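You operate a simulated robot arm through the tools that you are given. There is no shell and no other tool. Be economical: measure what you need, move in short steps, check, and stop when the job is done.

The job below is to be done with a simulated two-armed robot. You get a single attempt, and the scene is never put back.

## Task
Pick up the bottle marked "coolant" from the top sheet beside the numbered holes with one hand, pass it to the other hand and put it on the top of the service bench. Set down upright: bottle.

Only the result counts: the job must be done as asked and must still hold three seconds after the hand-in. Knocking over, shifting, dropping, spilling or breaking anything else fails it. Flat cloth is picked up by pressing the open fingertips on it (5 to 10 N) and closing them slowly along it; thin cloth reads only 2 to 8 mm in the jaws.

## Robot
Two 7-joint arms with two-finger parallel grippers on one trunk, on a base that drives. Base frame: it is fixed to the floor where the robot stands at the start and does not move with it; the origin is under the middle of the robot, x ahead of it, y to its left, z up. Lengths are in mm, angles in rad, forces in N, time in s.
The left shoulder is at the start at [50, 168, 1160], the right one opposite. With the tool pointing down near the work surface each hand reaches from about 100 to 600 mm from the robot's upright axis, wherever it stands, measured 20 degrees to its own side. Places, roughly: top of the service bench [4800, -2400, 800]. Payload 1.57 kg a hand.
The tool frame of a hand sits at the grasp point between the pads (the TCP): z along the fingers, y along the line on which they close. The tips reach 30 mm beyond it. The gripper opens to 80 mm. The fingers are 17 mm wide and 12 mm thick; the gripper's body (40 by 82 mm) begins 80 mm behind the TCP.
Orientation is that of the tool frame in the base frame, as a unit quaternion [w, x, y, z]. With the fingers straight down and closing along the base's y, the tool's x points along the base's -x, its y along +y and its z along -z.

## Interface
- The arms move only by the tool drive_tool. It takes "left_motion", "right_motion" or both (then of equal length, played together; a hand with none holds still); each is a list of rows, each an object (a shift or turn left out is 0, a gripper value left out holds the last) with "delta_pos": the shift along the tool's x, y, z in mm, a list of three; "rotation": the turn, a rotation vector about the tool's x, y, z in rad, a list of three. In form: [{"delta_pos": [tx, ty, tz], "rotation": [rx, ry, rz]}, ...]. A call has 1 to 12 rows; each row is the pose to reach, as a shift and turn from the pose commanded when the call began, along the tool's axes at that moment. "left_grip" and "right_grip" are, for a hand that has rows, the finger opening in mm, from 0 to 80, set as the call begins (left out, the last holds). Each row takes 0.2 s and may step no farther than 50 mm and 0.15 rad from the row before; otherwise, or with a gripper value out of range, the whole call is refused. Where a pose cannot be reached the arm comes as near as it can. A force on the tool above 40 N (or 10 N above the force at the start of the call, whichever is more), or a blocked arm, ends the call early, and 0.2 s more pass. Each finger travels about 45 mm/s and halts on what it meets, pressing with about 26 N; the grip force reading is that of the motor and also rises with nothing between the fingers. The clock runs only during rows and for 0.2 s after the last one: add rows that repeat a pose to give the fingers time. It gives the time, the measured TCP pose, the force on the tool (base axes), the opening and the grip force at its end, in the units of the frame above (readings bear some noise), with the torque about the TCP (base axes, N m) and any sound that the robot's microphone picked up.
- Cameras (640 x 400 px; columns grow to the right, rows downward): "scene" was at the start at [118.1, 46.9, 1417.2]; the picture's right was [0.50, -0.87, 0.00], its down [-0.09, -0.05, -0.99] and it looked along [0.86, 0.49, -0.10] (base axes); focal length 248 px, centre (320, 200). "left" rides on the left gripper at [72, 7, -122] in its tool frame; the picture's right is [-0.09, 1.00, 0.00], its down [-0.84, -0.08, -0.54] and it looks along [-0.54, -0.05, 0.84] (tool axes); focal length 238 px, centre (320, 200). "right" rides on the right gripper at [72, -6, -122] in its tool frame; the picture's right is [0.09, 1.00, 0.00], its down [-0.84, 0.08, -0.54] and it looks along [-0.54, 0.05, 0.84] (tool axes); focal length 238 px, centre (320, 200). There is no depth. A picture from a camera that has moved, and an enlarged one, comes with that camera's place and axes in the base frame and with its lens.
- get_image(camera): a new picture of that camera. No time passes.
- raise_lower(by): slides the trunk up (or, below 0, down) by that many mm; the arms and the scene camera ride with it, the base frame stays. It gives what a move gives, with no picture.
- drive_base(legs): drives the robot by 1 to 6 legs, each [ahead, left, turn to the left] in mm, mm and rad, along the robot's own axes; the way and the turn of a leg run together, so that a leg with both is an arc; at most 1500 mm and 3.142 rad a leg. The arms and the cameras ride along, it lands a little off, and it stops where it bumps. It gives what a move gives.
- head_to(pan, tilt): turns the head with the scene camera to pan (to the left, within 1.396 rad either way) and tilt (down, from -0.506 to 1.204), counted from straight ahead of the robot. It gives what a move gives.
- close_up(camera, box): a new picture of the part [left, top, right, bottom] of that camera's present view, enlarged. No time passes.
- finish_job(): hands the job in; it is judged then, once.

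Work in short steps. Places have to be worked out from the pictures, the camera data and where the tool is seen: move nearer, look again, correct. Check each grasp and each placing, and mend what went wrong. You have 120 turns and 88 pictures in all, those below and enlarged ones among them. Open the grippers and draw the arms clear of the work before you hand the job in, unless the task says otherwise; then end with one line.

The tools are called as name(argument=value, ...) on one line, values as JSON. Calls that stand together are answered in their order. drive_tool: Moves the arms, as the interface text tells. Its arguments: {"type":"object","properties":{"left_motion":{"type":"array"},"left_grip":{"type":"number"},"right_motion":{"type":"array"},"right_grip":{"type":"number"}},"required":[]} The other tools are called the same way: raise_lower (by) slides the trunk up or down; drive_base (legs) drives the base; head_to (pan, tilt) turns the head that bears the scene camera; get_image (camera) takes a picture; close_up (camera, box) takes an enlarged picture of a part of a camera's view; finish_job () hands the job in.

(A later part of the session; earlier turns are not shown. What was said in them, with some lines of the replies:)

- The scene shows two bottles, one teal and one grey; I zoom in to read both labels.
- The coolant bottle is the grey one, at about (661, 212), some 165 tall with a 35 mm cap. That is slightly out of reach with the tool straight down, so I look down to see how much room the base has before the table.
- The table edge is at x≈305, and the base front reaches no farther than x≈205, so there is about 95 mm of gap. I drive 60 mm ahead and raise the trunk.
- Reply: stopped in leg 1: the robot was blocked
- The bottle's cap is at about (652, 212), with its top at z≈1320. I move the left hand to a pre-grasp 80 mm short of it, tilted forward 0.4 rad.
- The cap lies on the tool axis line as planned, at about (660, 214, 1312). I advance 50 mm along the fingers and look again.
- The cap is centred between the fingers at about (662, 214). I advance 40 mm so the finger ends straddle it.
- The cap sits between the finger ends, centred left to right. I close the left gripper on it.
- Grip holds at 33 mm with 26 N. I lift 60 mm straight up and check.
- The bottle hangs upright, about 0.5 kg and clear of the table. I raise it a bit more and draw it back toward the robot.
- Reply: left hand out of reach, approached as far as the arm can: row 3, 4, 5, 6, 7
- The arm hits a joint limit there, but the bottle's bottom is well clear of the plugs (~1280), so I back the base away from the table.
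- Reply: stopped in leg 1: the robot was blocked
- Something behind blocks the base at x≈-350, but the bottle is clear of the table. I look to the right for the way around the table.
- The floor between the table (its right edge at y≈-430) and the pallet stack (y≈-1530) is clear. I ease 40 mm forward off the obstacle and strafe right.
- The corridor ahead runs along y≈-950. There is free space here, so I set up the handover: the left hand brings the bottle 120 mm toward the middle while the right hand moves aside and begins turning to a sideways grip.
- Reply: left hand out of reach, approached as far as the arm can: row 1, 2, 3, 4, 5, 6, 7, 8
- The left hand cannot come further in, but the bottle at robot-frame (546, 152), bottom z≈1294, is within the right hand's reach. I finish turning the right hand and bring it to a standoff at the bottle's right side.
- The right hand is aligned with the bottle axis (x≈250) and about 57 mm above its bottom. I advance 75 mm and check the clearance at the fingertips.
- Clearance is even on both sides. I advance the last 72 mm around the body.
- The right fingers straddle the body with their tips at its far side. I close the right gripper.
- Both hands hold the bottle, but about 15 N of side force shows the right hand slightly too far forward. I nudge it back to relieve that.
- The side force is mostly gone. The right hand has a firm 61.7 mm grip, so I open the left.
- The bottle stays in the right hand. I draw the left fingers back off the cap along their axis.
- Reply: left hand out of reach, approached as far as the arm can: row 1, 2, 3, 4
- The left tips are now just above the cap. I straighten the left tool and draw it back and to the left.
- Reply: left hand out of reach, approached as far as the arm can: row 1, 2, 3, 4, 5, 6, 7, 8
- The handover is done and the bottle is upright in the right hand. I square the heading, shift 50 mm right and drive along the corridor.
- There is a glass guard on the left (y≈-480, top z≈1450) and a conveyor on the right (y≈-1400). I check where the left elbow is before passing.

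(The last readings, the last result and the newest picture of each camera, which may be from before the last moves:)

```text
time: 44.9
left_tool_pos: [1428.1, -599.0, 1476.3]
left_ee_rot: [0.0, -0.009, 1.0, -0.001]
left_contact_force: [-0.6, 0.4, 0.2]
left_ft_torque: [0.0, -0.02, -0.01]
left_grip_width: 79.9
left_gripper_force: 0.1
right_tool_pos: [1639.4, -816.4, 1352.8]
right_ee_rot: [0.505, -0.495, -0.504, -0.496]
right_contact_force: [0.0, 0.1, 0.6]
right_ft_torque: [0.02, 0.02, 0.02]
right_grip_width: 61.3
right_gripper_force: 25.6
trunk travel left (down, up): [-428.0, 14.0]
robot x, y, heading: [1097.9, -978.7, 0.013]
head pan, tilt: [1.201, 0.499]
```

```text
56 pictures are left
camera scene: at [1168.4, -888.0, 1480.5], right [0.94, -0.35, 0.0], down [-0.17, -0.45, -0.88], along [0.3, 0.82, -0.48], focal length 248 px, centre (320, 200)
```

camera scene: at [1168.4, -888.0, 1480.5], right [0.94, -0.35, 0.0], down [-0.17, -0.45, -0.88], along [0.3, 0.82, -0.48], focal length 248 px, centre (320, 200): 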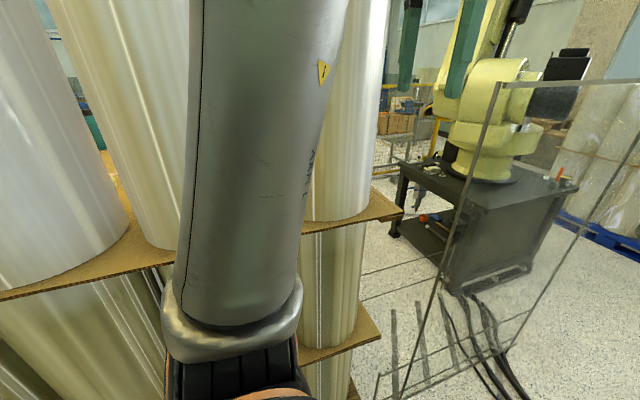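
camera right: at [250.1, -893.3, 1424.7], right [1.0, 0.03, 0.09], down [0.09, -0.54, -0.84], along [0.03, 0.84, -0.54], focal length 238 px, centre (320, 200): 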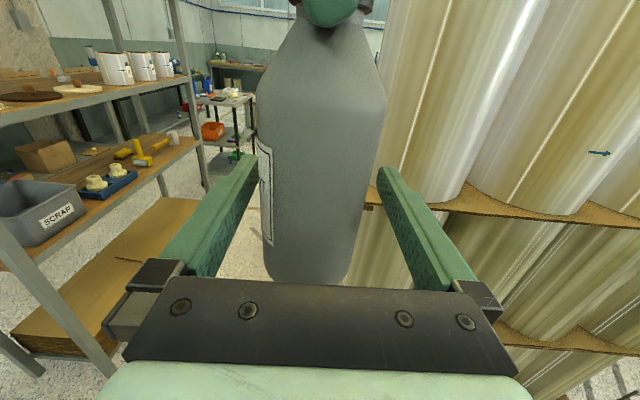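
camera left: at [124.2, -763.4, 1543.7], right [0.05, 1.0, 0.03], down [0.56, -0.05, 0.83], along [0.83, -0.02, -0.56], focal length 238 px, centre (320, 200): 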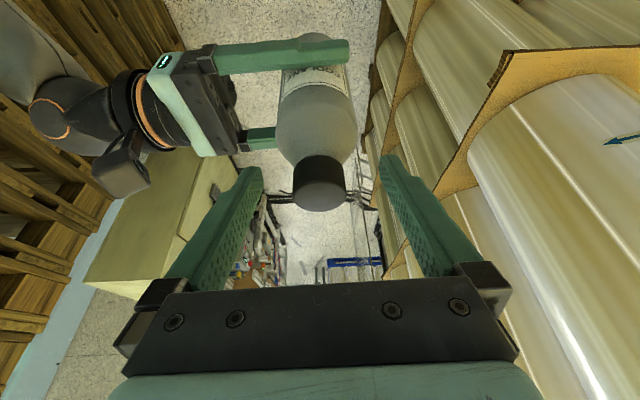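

The left forearm goes up steeply from the shoulder, so the hand at y≈-560 is the widest point. I bring the left hand 100 mm inward and shift the base 50 mm right.

drive_tool(left_motion=[{"delta_pos": [0, -30, 0]}, {"delta_pos": [0, -65, 0]}, {"delta_pos": [0, -100, 0]}])

drive_base(legs=[[0, -50, -0.015], [500, 0, 0]])

head_to(pan=-0.5, tilt=0.4)

get_image(camera="scene")

```text
time: 45.6
left_tool_pos: [1441.9, -696.7, 1469.3]
left_ee_rot: [0.0, -0.01, 1.0, -0.001]
left_contact_force: [-0.7, 0.4, -0.7]
left_ft_torque: [-0.01, -0.02, -0.02]
left_grip_width: 80.1
left_gripper_force: 0.1
left hand out of reach, approached as far as the arm can: row 3
right_tool_pos: [1639.0, -816.8, 1352.8]
right_ee_rot: [0.505, -0.495, -0.504, -0.497]
right_contact_force: [0.3, -0.4, 0.1]
right_ft_torque: [-0.02, -0.01, 0.01]
right_grip_width: 61.3
right_gripper_force: 25.6
trunk travel left (down, up): [-428.0, 14.0]
robot x, y, heading: [1096.5, -975.2, 0.012]
head pan, tilt: [1.201, 0.499]
```

```text
time: 49.0
left_tool_pos: [1932.9, -755.9, 1469.5]
left_ee_rot: [0.0, 0.002, 1.0, -0.001]
left_contact_force: [1.0, 0.2, -0.1]
left_ft_torque: [-0.01, 0.05, 0.01]
left_grip_width: 80.1
left_gripper_force: 0.1
right_tool_pos: [2126.1, -882.4, 1352.3]
right_ee_rot: [-0.499, 0.501, 0.498, 0.502]
right_contact_force: [0.8, -0.3, 0.3]
right_ft_torque: [-0.02, -0.01, 0.0]
right_grip_width: 61.7
right_gripper_force: 25.8
trunk travel left (down, up): [-428.0, 14.0]
robot x, y, heading: [1581.1, -1027.7, -0.008]
head pan, tilt: [1.201, 0.499]
```

```text
time: 50.8
left_tool_pos: [1933.6, -755.5, 1468.5]
left_ee_rot: [-0.002, 0.002, 1.0, -0.002]
left_contact_force: [-0.9, 0.0, 0.7]
left_ft_torque: [-0.01, -0.01, 0.0]
left_grip_width: 79.7
left_gripper_force: 0.0
right_tool_pos: [2126.6, -882.4, 1352.9]
right_ee_rot: [-0.498, 0.502, 0.498, 0.502]
right_contact_force: [-0.5, -0.6, -0.7]
right_ft_torque: [-0.01, 0.01, 0.03]
right_grip_width: 61.3
right_gripper_force: 26.3
trunk travel left (down, up): [-428.0, 14.0]
robot x, y, heading: [1581.0, -1029.4, -0.007]
head pan, tilt: [-0.499, 0.4]
```

```text
55 pictures are left
camera scene: at [1703.3, -987.6, 1488.5], right [0.42, -0.91, 0.0], down [-0.36, -0.17, -0.92], along [0.83, 0.39, -0.4], focal length 248 px, centre (320, 200)
```

scene: 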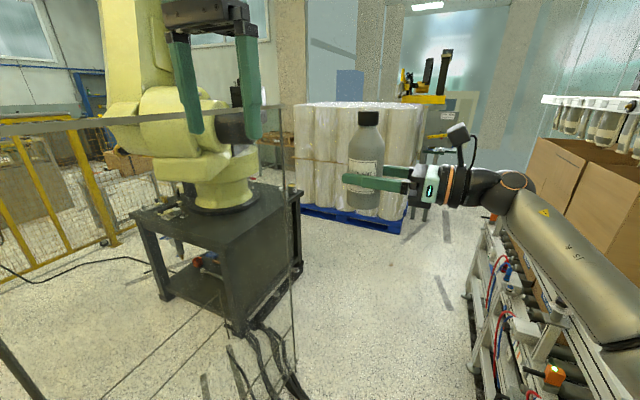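

The corridor remains clear with the conveyor edge at y≈-1415. I look ahead-right again now that the head has settled.

get_image(camera="scene")

```text
54 pictures are left
camera scene: at [1703.3, -987.6, 1488.5], right [0.42, -0.91, 0.0], down [-0.36, -0.17, -0.92], along [0.83, 0.39, -0.4], focal length 248 px, centre (320, 200)
```

scene: 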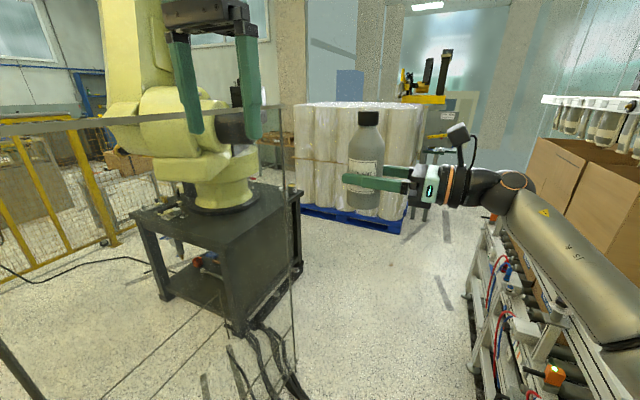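

The view still shows the old head angle, because no time passes between pictures. I drive 700 mm farther along the clear corridor and look again.

drive_base(legs=[[700, 0, 0]])

get_image(camera="scene")

```text
time: 54.6
left_tool_pos: [2625.7, -762.6, 1468.1]
left_ee_rot: [-0.002, 0.004, 1.0, -0.001]
left_contact_force: [-0.3, 0.4, -0.2]
left_ft_torque: [-0.04, 0.03, 0.02]
left_grip_width: 80.2
left_gripper_force: 0.0
right_tool_pos: [2816.9, -889.8, 1353.0]
right_ee_rot: [-0.499, 0.501, 0.498, 0.502]
right_contact_force: [-0.4, 0.1, 0.7]
right_ft_torque: [-0.03, -0.01, 0.01]
right_grip_width: 61.5
right_gripper_force: 26.0
trunk travel left (down, up): [-428.0, 14.0]
robot x, y, heading: [2273.5, -1034.5, -0.012]
head pan, tilt: [-0.499, 0.4]
```

```text
53 pictures are left
camera scene: at [2393.9, -994.4, 1489.7], right [0.42, -0.91, 0.0], down [-0.35, -0.16, -0.92], along [0.84, 0.39, -0.39], focal length 248 px, centre (320, 200)
```

scene: 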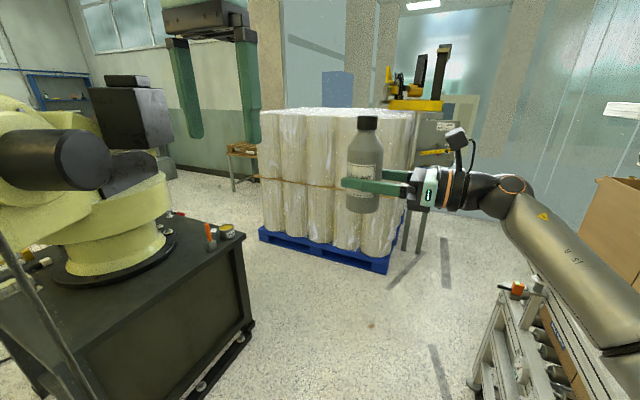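

The head still looks left, so I re-issue the head turn toward the bench direction.

head_to(pan=-0.6, tilt=0.35)

get_image(camera="scene")

```text
time: 55.2
left_tool_pos: [2624.2, -762.0, 1467.7]
left_ee_rot: [-0.004, 0.002, 1.0, -0.002]
left_contact_force: [-0.1, -0.7, -0.5]
left_ft_torque: [0.0, 0.0, -0.04]
left_grip_width: 79.8
left_gripper_force: 0.0
right_tool_pos: [2817.1, -889.8, 1352.3]
right_ee_rot: [-0.498, 0.502, 0.498, 0.502]
right_contact_force: [0.5, -0.5, -0.3]
right_ft_torque: [0.01, 0.01, 0.02]
right_grip_width: 61.5
right_gripper_force: 26.0
trunk travel left (down, up): [-428.0, 14.0]
robot x, y, heading: [2273.6, -1034.4, -0.007]
head pan, tilt: [-0.6, 0.351]
```

```text
52 pictures are left
camera scene: at [2394.2, -995.0, 1490.3], right [0.41, -0.91, 0.0], down [-0.35, -0.16, -0.92], along [0.84, 0.38, -0.38], focal length 248 px, centre (320, 200)
```

scene: 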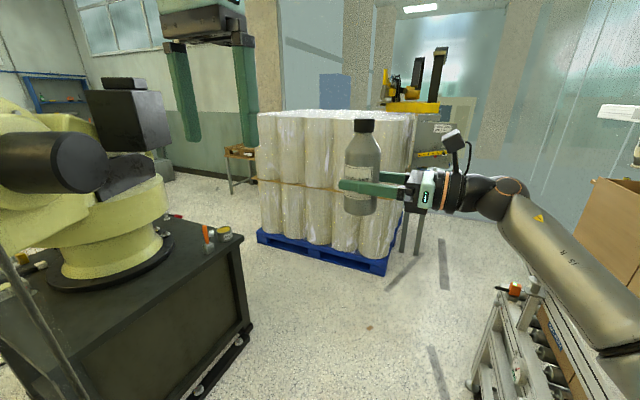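

The head appears physically blocked, probably by the left arm I moved in. I move the left hand back out 100 mm and turn the head again.

drive_tool(left_motion=[{"delta_pos": [0, 35, 0]}, {"delta_pos": [0, 70, 0]}, {"delta_pos": [0, 110, 0]}, {"delta_pos": [0, 110, 0]}])

head_to(pan=-0.5, tilt=0.35)

get_image(camera="scene")

```text
time: 56.2
left_tool_pos: [2622.5, -652.4, 1468.5]
left_ee_rot: [-0.002, 0.003, 1.0, 0.0]
left_contact_force: [-0.7, 0.3, -0.2]
left_ft_torque: [0.02, -0.02, -0.01]
left_grip_width: 79.8
left_gripper_force: 0.1
right_tool_pos: [2816.0, -891.9, 1353.8]
right_ee_rot: [-0.498, 0.501, 0.498, 0.502]
right_contact_force: [-0.2, 0.0, 0.5]
right_ft_torque: [-0.03, -0.02, 0.0]
right_grip_width: 61.7
right_gripper_force: 26.0
trunk travel left (down, up): [-428.0, 14.0]
robot x, y, heading: [2270.1, -1034.0, -0.01]
head pan, tilt: [-0.6, 0.351]
```

```text
time: 56.9
left_tool_pos: [2622.4, -651.9, 1467.3]
left_ee_rot: [-0.002, 0.004, 1.0, -0.001]
left_contact_force: [-0.2, 0.3, -0.3]
left_ft_torque: [0.0, 0.0, -0.04]
left_grip_width: 80.1
left_gripper_force: 0.0
right_tool_pos: [2816.4, -890.3, 1352.9]
right_ee_rot: [-0.498, 0.501, 0.498, 0.502]
right_contact_force: [-0.2, 0.2, 0.1]
right_ft_torque: [0.0, -0.01, 0.01]
right_grip_width: 61.7
right_gripper_force: 26.2
trunk travel left (down, up): [-428.0, 14.0]
robot x, y, heading: [2273.5, -1033.4, -0.008]
head pan, tilt: [-0.499, 0.351]
```

```text
51 pictures are left
camera scene: at [2390.8, -1078.3, 1494.2], right [-0.49, -0.87, 0.0], down [-0.3, 0.17, -0.94], along [0.82, -0.46, -0.34], focal length 248 px, centre (320, 200)
```

scene: 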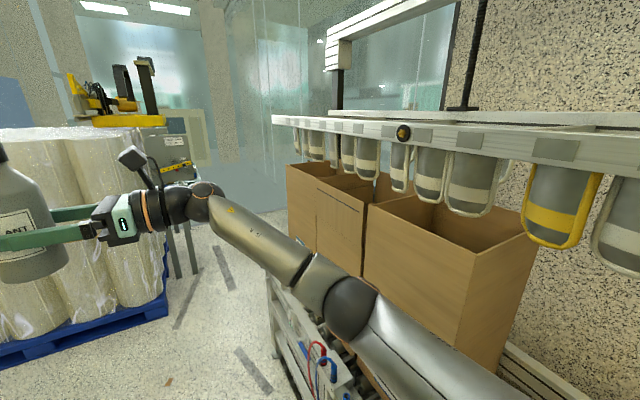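

The view is now correct. The conveyor ends near x≈3300 and the wrapped pallet starts at x≈4250, y>-780. I drive 1000 mm ahead and look toward the bench.

drive_base(legs=[[1000, 0, 0]])

get_image(camera="scene")

```text
time: 62.0
left_tool_pos: [3583.7, -637.8, 1467.7]
left_ee_rot: [-0.002, -0.01, 1.0, -0.001]
left_contact_force: [0.6, 0.6, 1.1]
left_ft_torque: [0.04, -0.01, 0.0]
left_grip_width: 79.9
left_gripper_force: 0.0
right_tool_pos: [3781.5, -870.7, 1353.5]
right_ee_rot: [0.504, -0.496, -0.504, -0.496]
right_contact_force: [-0.2, 1.0, -0.9]
right_ft_torque: [-0.03, 0.05, -0.03]
right_grip_width: 61.6
right_gripper_force: 26.1
trunk travel left (down, up): [-428.0, 14.0]
robot x, y, heading: [3241.1, -1030.7, 0.016]
head pan, tilt: [-0.499, 0.351]
```

```text
50 pictures are left
camera scene: at [3363.1, -1071.3, 1494.2], right [-0.46, -0.89, 0.0], down [-0.31, 0.16, -0.94], along [0.83, -0.43, -0.34], focal length 248 px, centre (320, 200)
```

scene: 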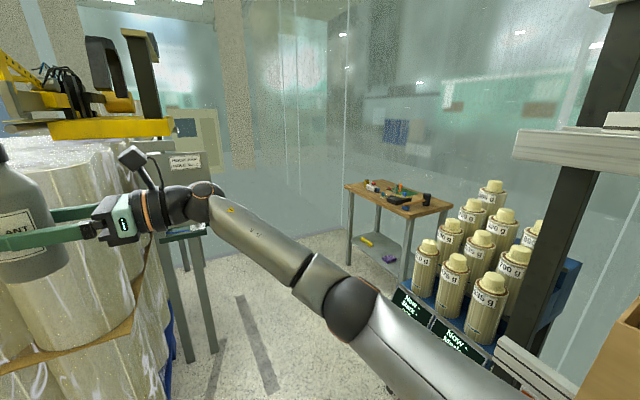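

I can see the service bench: a wooden-topped table with tools, front edge near y≈-2400, x≈4500–5300. I go 350 mm ahead and turn partly right, away from the pallet.

drive_base(legs=[[350, 0, 0], [0, 0, -0.5]])

head_to(pan=-0.5, tilt=0.5)

get_image(camera="scene")

```text
time: 65.7
left_tool_pos: [4083.5, -850.0, 1467.0]
left_ee_rot: [-0.002, 0.242, 0.97, -0.001]
left_contact_force: [0.1, 0.9, -0.7]
left_ft_torque: [0.03, 0.01, 0.0]
left_grip_width: 79.6
left_gripper_force: 0.0
right_tool_pos: [4144.9, -1148.4, 1353.9]
right_ee_rot: [-0.364, 0.605, 0.364, 0.607]
right_contact_force: [0.4, -0.5, -0.1]
right_ft_torque: [0.0, 0.0, -0.03]
right_grip_width: 61.5
right_gripper_force: 26.2
trunk travel left (down, up): [-428.0, 14.0]
robot x, y, heading: [3596.5, -1025.6, -0.491]
head pan, tilt: [-0.499, 0.351]
```

```text
time: 66.4
left_tool_pos: [4084.2, -849.1, 1467.4]
left_ee_rot: [-0.002, 0.242, 0.97, -0.001]
left_contact_force: [0.2, -0.5, 0.7]
left_ft_torque: [0.0, 0.0, -0.03]
left_grip_width: 80.0
left_gripper_force: 0.0
right_tool_pos: [4144.9, -1147.9, 1352.6]
right_ee_rot: [-0.365, 0.606, 0.364, 0.606]
right_contact_force: [0.1, 0.1, 0.3]
right_ft_torque: [0.02, 0.01, -0.03]
right_grip_width: 61.5
right_gripper_force: 25.8
trunk travel left (down, up): [-428.0, 14.0]
robot x, y, heading: [3592.5, -1021.5, -0.491]
head pan, tilt: [-0.499, 0.499]
```

```text
49 pictures are left
camera scene: at [3678.7, -1118.9, 1480.6], right [-0.84, -0.55, 0.0], down [-0.26, 0.4, -0.88], along [0.48, -0.73, -0.48], focal length 248 px, centre (320, 200)
```

scene: 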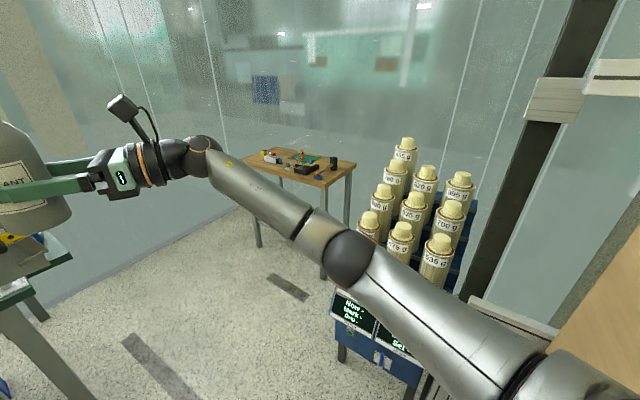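

The bench top spans about x 4460–5260, y -2350 to -2815, and the canister cart lies at x<4060. I drive diagonally to about (4500, -1700), turning partly right, then look.

drive_base(legs=[[600, -100, 0], [520, -100, -0.5]])

head_to(pan=0.0, tilt=0.5)

get_image(camera="scene")

```text
time: 72.4
left_tool_pos: [4867.7, -1908.1, 1467.5]
left_ee_rot: [-0.002, 0.486, 0.874, 0.0]
left_contact_force: [-0.2, -0.3, -1.0]
left_ft_torque: [0.01, 0.0, 0.02]
left_grip_width: 79.9
left_gripper_force: 0.0
right_tool_pos: [4769.5, -2196.8, 1353.0]
right_ee_rot: [-0.193, 0.68, 0.193, 0.681]
right_contact_force: [-0.1, 0.5, 0.3]
right_ft_torque: [-0.01, -0.01, 0.03]
right_grip_width: 61.4
right_gripper_force: 25.7
trunk travel left (down, up): [-428.0, 14.0]
robot x, y, heading: [4354.6, -1813.2, -1.02]
head pan, tilt: [-0.499, 0.499]
```

```text
time: 73.3
left_tool_pos: [4868.2, -1906.4, 1467.4]
left_ee_rot: [-0.002, 0.486, 0.874, -0.001]
left_contact_force: [-0.3, 0.1, 0.2]
left_ft_torque: [0.0, 0.05, 0.02]
left_grip_width: 79.9
left_gripper_force: 0.0
right_tool_pos: [4768.7, -2197.0, 1352.5]
right_ee_rot: [-0.194, 0.679, 0.195, 0.68]
right_contact_force: [-0.5, -0.9, -0.1]
right_ft_torque: [0.01, 0.0, -0.01]
right_grip_width: 61.7
right_gripper_force: 25.9
trunk travel left (down, up): [-428.0, 14.0]
robot x, y, heading: [4357.7, -1811.5, -1.018]
head pan, tilt: [0.0, 0.499]
```

```text
48 pictures are left
camera scene: at [4423.9, -1923.3, 1480.5], right [-0.85, -0.52, 0.0], down [-0.25, 0.41, -0.88], along [0.46, -0.75, -0.48], focal length 248 px, centre (320, 200)
```

scene: 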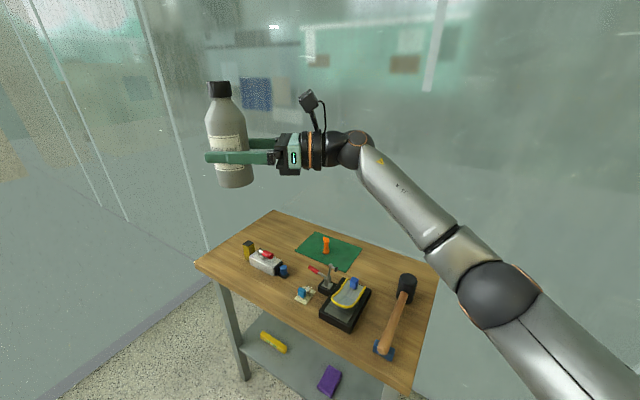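

The bench is now in clear view. I enlarge the bench top to choose a free spot for the bottle.

close_up(camera="scene", box=[185, 200, 445, 400])

```text
2.00 times, centred on (315, 300) of scene
camera zoom: at [4423.9, -1923.3, 1480.5], right [-0.85, -0.52, 0.0], down [-0.25, 0.41, -0.88], along [0.46, -0.75, -0.48], focal length 496 px, centre (330, 0)
```

zoom: 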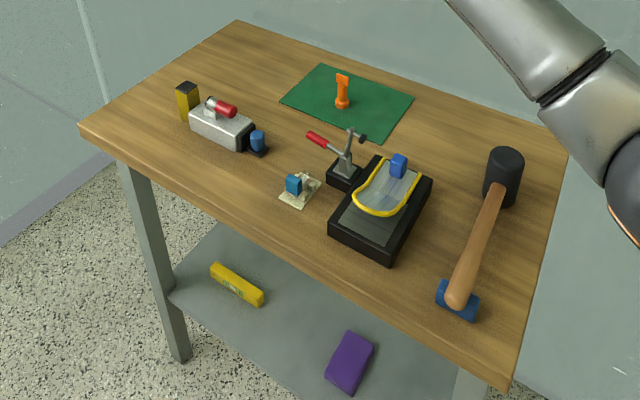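

I choose the free front-left corner of the bench at about (5115, -2355), to be reached with the hand pointing straight ahead from the front. First I move the base left and turn square to the bench.

drive_base(legs=[[156, 407, 0], [0, 0, -0.55], [-80, 429, 0]])

get_image(camera="scene")

```text
time: 79.8
left_tool_pos: [5589.8, -2014.4, 1467.3]
left_ee_rot: [-0.002, 0.712, 0.702, 0.001]
left_contact_force: [-0.8, -0.2, 0.0]
left_ft_torque: [-0.01, 0.03, 0.0]
left_grip_width: 80.0
left_gripper_force: 0.1
right_tool_pos: [5351.0, -2204.9, 1352.9]
right_ee_rot: [0.007, 0.707, -0.006, 0.707]
right_contact_force: [-0.6, -0.2, 0.2]
right_ft_torque: [0.01, 0.04, 0.0]
right_grip_width: 61.5
right_gripper_force: 26.1
trunk travel left (down, up): [-428.0, 14.0]
robot x, y, heading: [5206.9, -1662.9, -1.583]
head pan, tilt: [0.0, 0.499]
```

```text
46 pictures are left
camera scene: at [5206.1, -1790.2, 1480.5], right [-1.0, 0.02, 0.0], down [0.01, 0.48, -0.88], along [-0.01, -0.88, -0.48], focal length 248 px, centre (320, 200)
```

scene: 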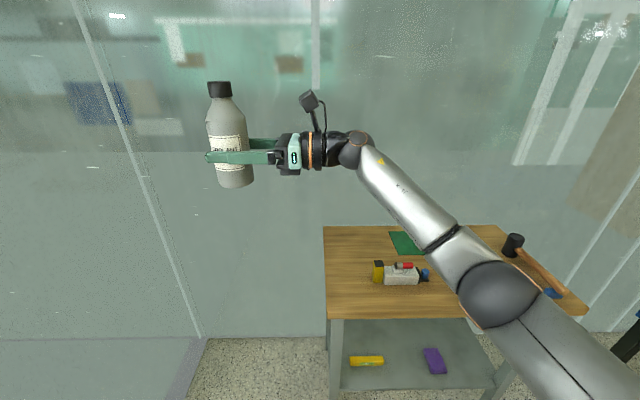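

The free corner now measures x 5006–5180, y from -2277 to -2417, so the target is (5105, -2345). I swing the right hand 90° about the vertical to point straight ahead, keeping the bottle upright.

drive_tool(right_motion=[{"delta_pos": [0, 1, -20], "rotation": [-0.131, 0, 0]}, {"delta_pos": [0, 2, -41], "rotation": [-0.262, 0, 0]}, {"delta_pos": [0, 3, -61], "rotation": [-0.393, 0, 0]}, {"delta_pos": [0, 4, -81], "rotation": [-0.524, 0, 0]}, {"delta_pos": [0, 5, -102], "rotation": [-0.655, 0, 0]}, {"delta_pos": [0, 6, -122], "rotation": [-0.785, 0, 0]}])

get_image(camera="scene")

```text
time: 81.2
left_tool_pos: [5589.1, -2014.5, 1468.3]
left_ee_rot: [-0.002, 0.712, 0.702, 0.001]
left_contact_force: [-0.3, -0.3, 0.4]
left_ft_torque: [0.03, -0.01, -0.02]
left_grip_width: 79.9
left_gripper_force: 0.1
right_tool_pos: [5226.6, -2212.7, 1353.6]
right_ee_rot: [0.276, 0.651, -0.276, 0.651]
right_contact_force: [0.4, 0.2, -0.1]
right_ft_torque: [-0.01, -0.02, 0.01]
right_grip_width: 61.6
right_gripper_force: 25.9
trunk travel left (down, up): [-428.0, 14.0]
robot x, y, heading: [5210.9, -1661.1, -1.587]
head pan, tilt: [0.0, 0.499]
```

```text
45 pictures are left
camera scene: at [5205.5, -1790.1, 1480.5], right [-1.0, 0.02, 0.0], down [0.01, 0.48, -0.88], along [-0.01, -0.88, -0.48], focal length 248 px, centre (320, 200)
```

scene: 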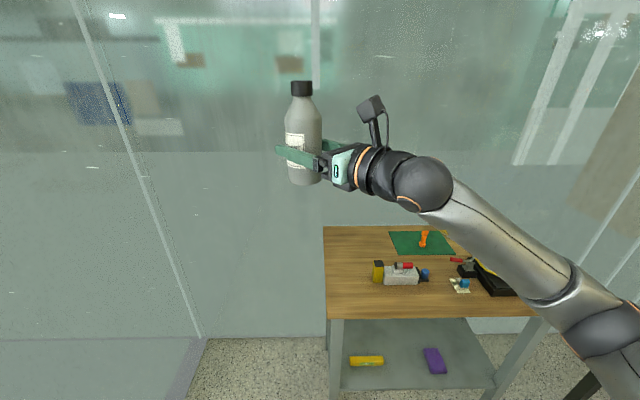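

Half the swing is done and the bottle is still upright. I complete the turn and shift to x≈5105.

drive_tool(right_motion=[{"delta_pos": [0, 15, -13], "rotation": [-0.131, 0, 0]}, {"delta_pos": [0, 31, -26], "rotation": [-0.262, 0, 0]}, {"delta_pos": [0, 46, -40], "rotation": [-0.393, 0, 0]}, {"delta_pos": [0, 61, -53], "rotation": [-0.524, 0, 0]}, {"delta_pos": [0, 77, -66], "rotation": [-0.655, 0, 0]}, {"delta_pos": [0, 92, -79], "rotation": [-0.785, 0, 0]}])

raise_lower(by=-200)

get_image(camera="scene")

```text
time: 82.6
left_tool_pos: [5590.4, -2014.9, 1466.9]
left_ee_rot: [-0.001, 0.712, 0.702, 0.001]
left_contact_force: [-0.1, 0.2, -0.4]
left_ft_torque: [-0.01, 0.0, 0.0]
left_grip_width: 79.8
left_gripper_force: 0.0
right_tool_pos: [5108.4, -2218.7, 1353.8]
right_ee_rot: [0.504, 0.495, -0.504, 0.497]
right_contact_force: [-0.4, -0.2, -0.5]
right_ft_torque: [0.06, 0.03, -0.01]
right_grip_width: 61.5
right_gripper_force: 26.2
trunk travel left (down, up): [-428.0, 14.0]
robot x, y, heading: [5211.2, -1662.5, -1.59]
head pan, tilt: [0.0, 0.499]
```

```text
time: 84.7
left_tool_pos: [5589.0, -2014.8, 1267.4]
left_ee_rot: [-0.001, 0.711, 0.703, 0.001]
left_contact_force: [0.0, 0.3, 0.4]
left_ft_torque: [0.01, -0.02, -0.01]
left_grip_width: 80.1
left_gripper_force: 0.1
right_tool_pos: [5108.9, -2219.2, 1154.6]
right_ee_rot: [0.503, 0.496, -0.503, 0.497]
right_contact_force: [-0.1, 0.3, 0.7]
right_ft_torque: [-0.03, 0.02, 0.02]
right_grip_width: 61.4
right_gripper_force: 26.3
trunk travel left (down, up): [-228.0, 214.0]
robot x, y, heading: [5209.1, -1661.2, -1.585]
head pan, tilt: [0.0, 0.499]
```

```text
44 pictures are left
camera scene: at [5205.5, -1790.1, 1280.6], right [-1.0, 0.02, 0.0], down [0.01, 0.48, -0.88], along [-0.01, -0.88, -0.48], focal length 248 px, centre (320, 200)
```

scene: 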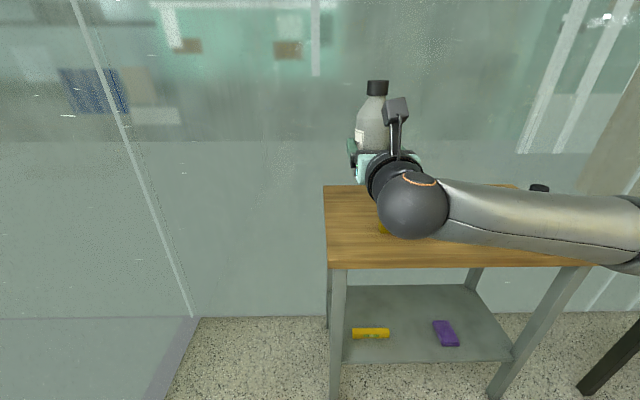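

The hand points straight ahead with the bottle just in front of the bench edge. I lower the trunk another 210 mm, leaving the bottle's bottom about 85 mm above the bench height.

raise_lower(by=-210)

get_image(camera="scene")

get_image(camera="right")

```text
time: 87.0
left_tool_pos: [5589.8, -2013.4, 1057.2]
left_ee_rot: [-0.001, 0.712, 0.703, 0.001]
left_contact_force: [-0.4, -0.7, 0.4]
left_ft_torque: [-0.01, 0.0, 0.0]
left_grip_width: 79.8
left_gripper_force: 0.0
right_tool_pos: [5107.8, -2219.6, 943.9]
right_ee_rot: [0.504, 0.496, -0.503, 0.498]
right_contact_force: [0.2, -0.4, 1.4]
right_ft_torque: [0.0, 0.0, 0.0]
right_grip_width: 61.5
right_gripper_force: 25.8
trunk travel left (down, up): [-18.0, 424.0]
robot x, y, heading: [5208.4, -1660.8, -1.586]
head pan, tilt: [0.0, 0.499]
```

```text
43 pictures are left
camera scene: at [5205.5, -1790.1, 1070.5], right [-1.0, 0.02, 0.0], down [0.01, 0.48, -0.88], along [-0.01, -0.88, -0.48], focal length 248 px, centre (320, 200)
```

scene: 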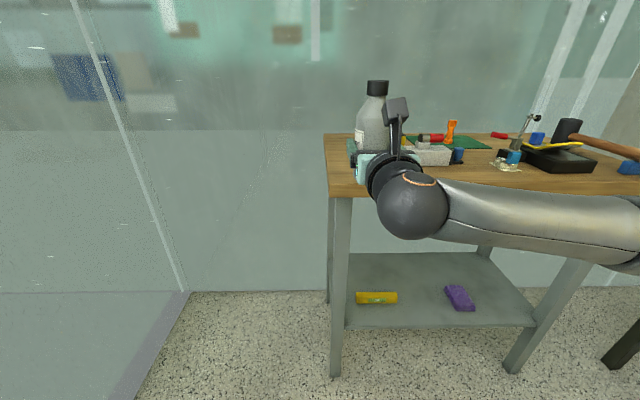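

```text
42 pictures are left
camera right: at [5118.7, -2098.4, 1015.9], right [-1.0, 0.01, 0.09], down [-0.07, 0.54, -0.84], along [-0.06, -0.84, -0.54], focal length 238 px, centre (320, 200)
```

right: 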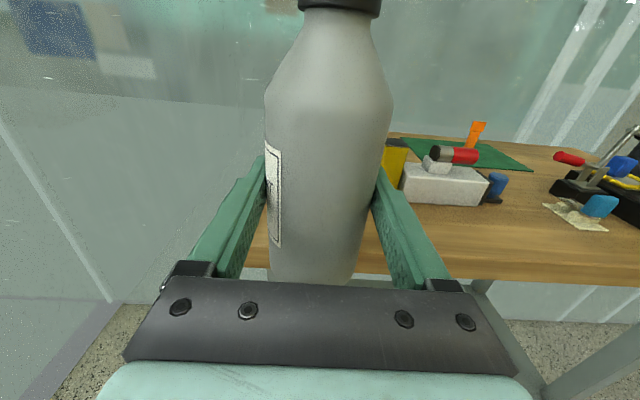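

The bench top measures z≈820 with its front edge at y≈-2262. The bottle's bottom is about 60 mm above it, and I drive forward 120 mm to bring it over the free corner.

drive_base(legs=[[120, 0, 0]])

get_image(camera="right")

get_image(camera="scene")

```text
time: 88.2
left_tool_pos: [5588.0, -2130.7, 1058.0]
left_ee_rot: [0.0, 0.711, 0.703, 0.001]
left_contact_force: [-0.1, 0.3, -0.3]
left_ft_torque: [0.01, -0.03, -0.02]
left_grip_width: 80.1
left_gripper_force: 0.0
right_tool_pos: [5107.1, -2336.9, 943.3]
right_ee_rot: [0.503, 0.496, -0.503, 0.497]
right_contact_force: [-1.0, -0.3, -0.2]
right_ft_torque: [0.01, 0.03, 0.01]
right_grip_width: 61.3
right_gripper_force: 26.0
trunk travel left (down, up): [-18.0, 424.0]
robot x, y, heading: [5207.1, -1776.4, -1.586]
head pan, tilt: [0.0, 0.499]
```

```text
41 pictures are left
camera right: at [5117.5, -2216.4, 1015.8], right [-1.0, 0.01, 0.09], down [-0.07, 0.54, -0.84], along [-0.06, -0.84, -0.54], focal length 238 px, centre (320, 200)
```

right: 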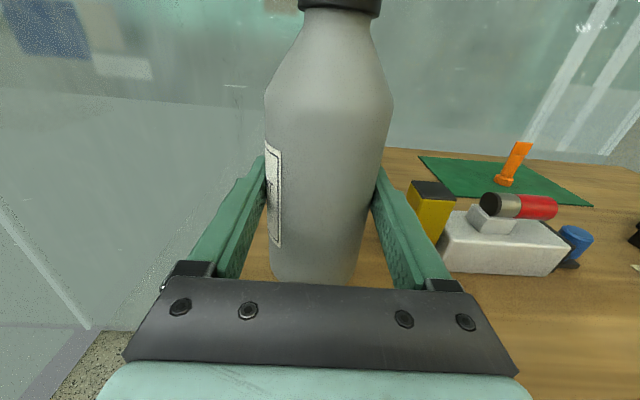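

```text
40 pictures are left
camera scene: at [5203.9, -1908.0, 1070.5], right [-1.0, 0.01, 0.0], down [0.01, 0.48, -0.88], along [-0.01, -0.88, -0.48], focal length 248 px, centre (320, 200)
```

scene: 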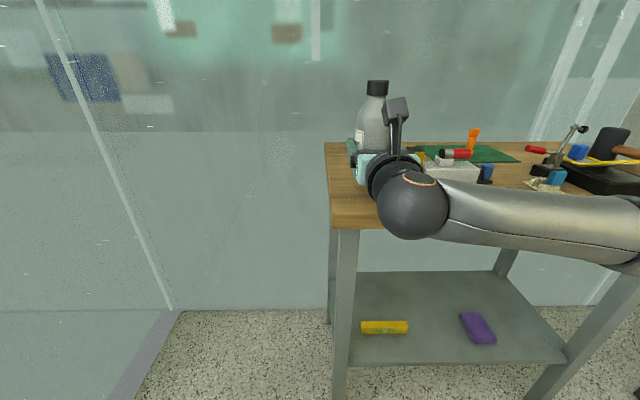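

The spot is clear and the finger keeps more than 45 mm from the yellow block. I lower the arm 50 mm, then continue in small steps, watching the force.

drive_tool(right_motion=[{"delta_pos": [-15, 0, 0]}, {"delta_pos": [-30, 0, 0]}, {"delta_pos": [-42, 0, 0]}, {"delta_pos": [-50, 0, 0]}, {"delta_pos": [-50, 0, 0]}])

get_image(camera="right")

get_image(camera="scene")

```text
time: 89.4
left_tool_pos: [5588.3, -2131.2, 1057.3]
left_ee_rot: [-0.001, 0.712, 0.702, 0.001]
left_contact_force: [0.7, 0.2, 0.2]
left_ft_torque: [0.0, 0.01, 0.0]
left_grip_width: 80.1
left_gripper_force: 0.1
right_tool_pos: [5108.0, -2337.2, 893.7]
right_ee_rot: [-0.502, -0.498, 0.503, -0.496]
right_contact_force: [0.7, 1.2, 5.0]
right_ft_torque: [-0.06, -0.11, 0.04]
right_grip_width: 61.6
right_gripper_force: 13.8
trunk travel left (down, up): [-18.0, 424.0]
robot x, y, heading: [5206.3, -1777.9, -1.592]
head pan, tilt: [0.0, 0.499]
```

```text
39 pictures are left
camera right: at [5117.8, -2216.7, 965.0], right [-1.0, 0.01, 0.09], down [-0.07, 0.55, -0.84], along [-0.06, -0.84, -0.54], focal length 238 px, centre (320, 200)
```

right: 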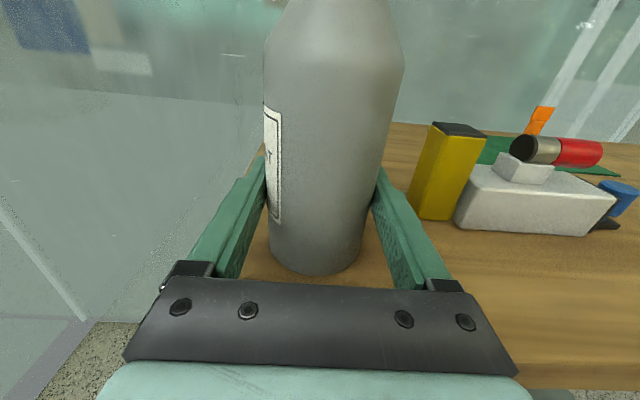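

```text
38 pictures are left
camera scene: at [5204.0, -1907.2, 1070.4], right [-1.0, 0.01, 0.0], down [0.01, 0.48, -0.88], along [-0.01, -0.88, -0.48], focal length 248 px, centre (320, 200)
```

scene: 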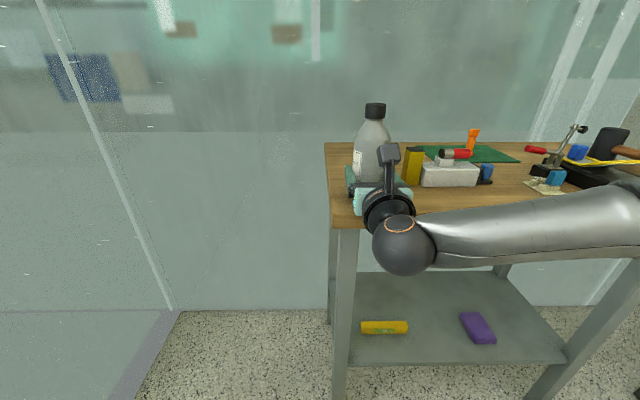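

A 5 N upward force equal to the bottle's weight shows it has touched down on the bench, and it looks upright. I release slowly.

drive_tool(right_motion=[{"delta_pos": [0, 0, 0]}, {"delta_pos": [0, 0, 0]}], right_grip=66)

get_image(camera="right")

```text
time: 90.0
left_tool_pos: [5588.9, -2131.9, 1056.8]
left_ee_rot: [-0.001, 0.711, 0.703, 0.001]
left_contact_force: [0.2, 0.1, 0.1]
left_ft_torque: [-0.03, 0.0, 0.01]
left_grip_width: 80.0
left_gripper_force: 0.0
right_tool_pos: [5108.0, -2338.0, 895.0]
right_ee_rot: [0.504, 0.496, -0.503, 0.497]
right_contact_force: [0.2, -0.1, 0.6]
right_ft_torque: [0.05, 0.02, -0.01]
right_grip_width: 66.2
right_gripper_force: 0.0
trunk travel left (down, up): [-18.0, 424.0]
robot x, y, heading: [5207.3, -1776.3, -1.58]
head pan, tilt: [0.0, 0.499]
```

```text
37 pictures are left
camera right: at [5117.5, -2217.1, 966.0], right [-1.0, 0.01, 0.09], down [-0.07, 0.54, -0.84], along [-0.06, -0.84, -0.54], focal length 238 px, centre (320, 200)
```

right: 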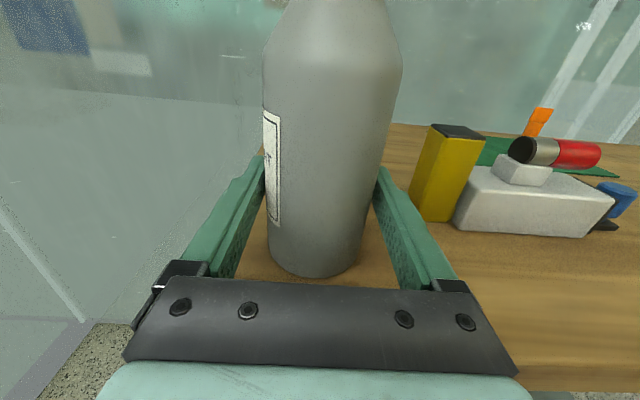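

The bottle stands on its own on the bench. I open fully and draw the hand straight back.

drive_tool(right_motion=[{"delta_pos": [0, 0, 0]}, {"delta_pos": [0, 0, 0]}, {"delta_pos": [0, 0, -20]}, {"delta_pos": [0, 0, -45]}, {"delta_pos": [0, 0, -75]}, {"delta_pos": [0, 0, -105]}], right_grip=78)

get_image(camera="right")

```text
time: 91.4
left_tool_pos: [5588.4, -2132.1, 1057.6]
left_ee_rot: [-0.001, 0.711, 0.703, 0.001]
left_contact_force: [-0.4, 0.2, -0.4]
left_ft_torque: [-0.05, -0.05, -0.02]
left_grip_width: 80.2
left_gripper_force: 0.1
right_tool_pos: [5110.7, -2232.6, 893.4]
right_ee_rot: [0.503, 0.497, -0.503, 0.497]
right_contact_force: [0.4, 0.1, 0.0]
right_ft_torque: [0.0, -0.02, 0.01]
right_grip_width: 78.1
right_gripper_force: 0.1
trunk travel left (down, up): [-18.0, 424.0]
robot x, y, heading: [5209.2, -1778.9, -1.586]
head pan, tilt: [0.0, 0.499]
```

```text
36 pictures are left
camera right: at [5120.3, -2111.3, 965.0], right [-1.0, 0.01, 0.09], down [-0.07, 0.54, -0.84], along [-0.06, -0.84, -0.54], focal length 238 px, centre (320, 200)
```

right: 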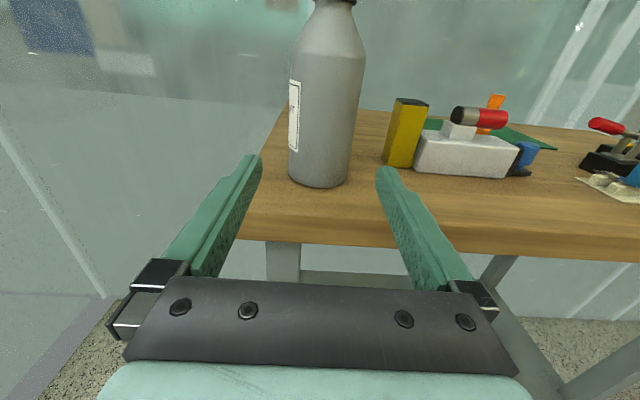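

The bottle stands upright on the bench, well clear of the other items and the edge. I back the base off 150 mm and take a final look before handing in.

drive_base(legs=[[-150, 0, 0]])

get_image(camera="scene")

```text
time: 92.8
left_tool_pos: [5592.0, -1979.5, 1057.4]
left_ee_rot: [-0.001, 0.711, 0.703, 0.001]
left_contact_force: [-1.1, -0.7, 0.1]
left_ft_torque: [-0.02, 0.01, 0.02]
left_grip_width: 80.0
left_gripper_force: 0.2
right_tool_pos: [5113.8, -2082.2, 893.1]
right_ee_rot: [-0.503, -0.497, 0.503, -0.497]
right_contact_force: [-0.2, -0.1, -0.5]
right_ft_torque: [0.01, 0.0, 0.0]
right_grip_width: 77.8
right_gripper_force: 0.0
trunk travel left (down, up): [-18.0, 424.0]
robot x, y, heading: [5211.7, -1630.6, -1.58]
head pan, tilt: [0.0, 0.499]
```

```text
35 pictures are left
camera scene: at [5206.3, -1756.9, 1070.6], right [-1.0, 0.01, 0.0], down [0.01, 0.48, -0.88], along [-0.01, -0.88, -0.48], focal length 248 px, centre (320, 200)
```

scene: 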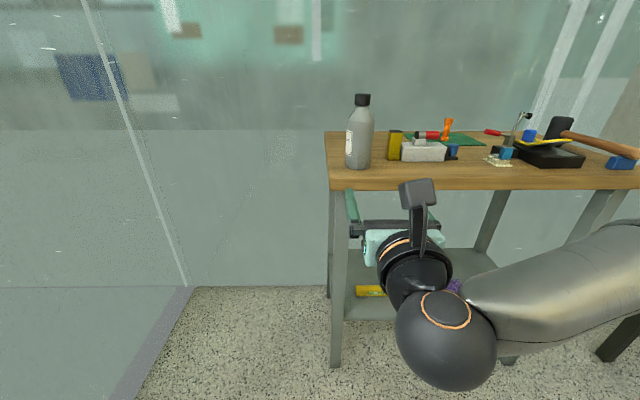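

The bottle is upright on the bench, both grippers are open, and the arms are clear, so I hand in.

finish_job()

```text
The job is handed in.
```

The coolant bottle was picked up with the left hand, passed to the right, and stands upright on the top of the service bench. I saw nothing else moved or knocked over.
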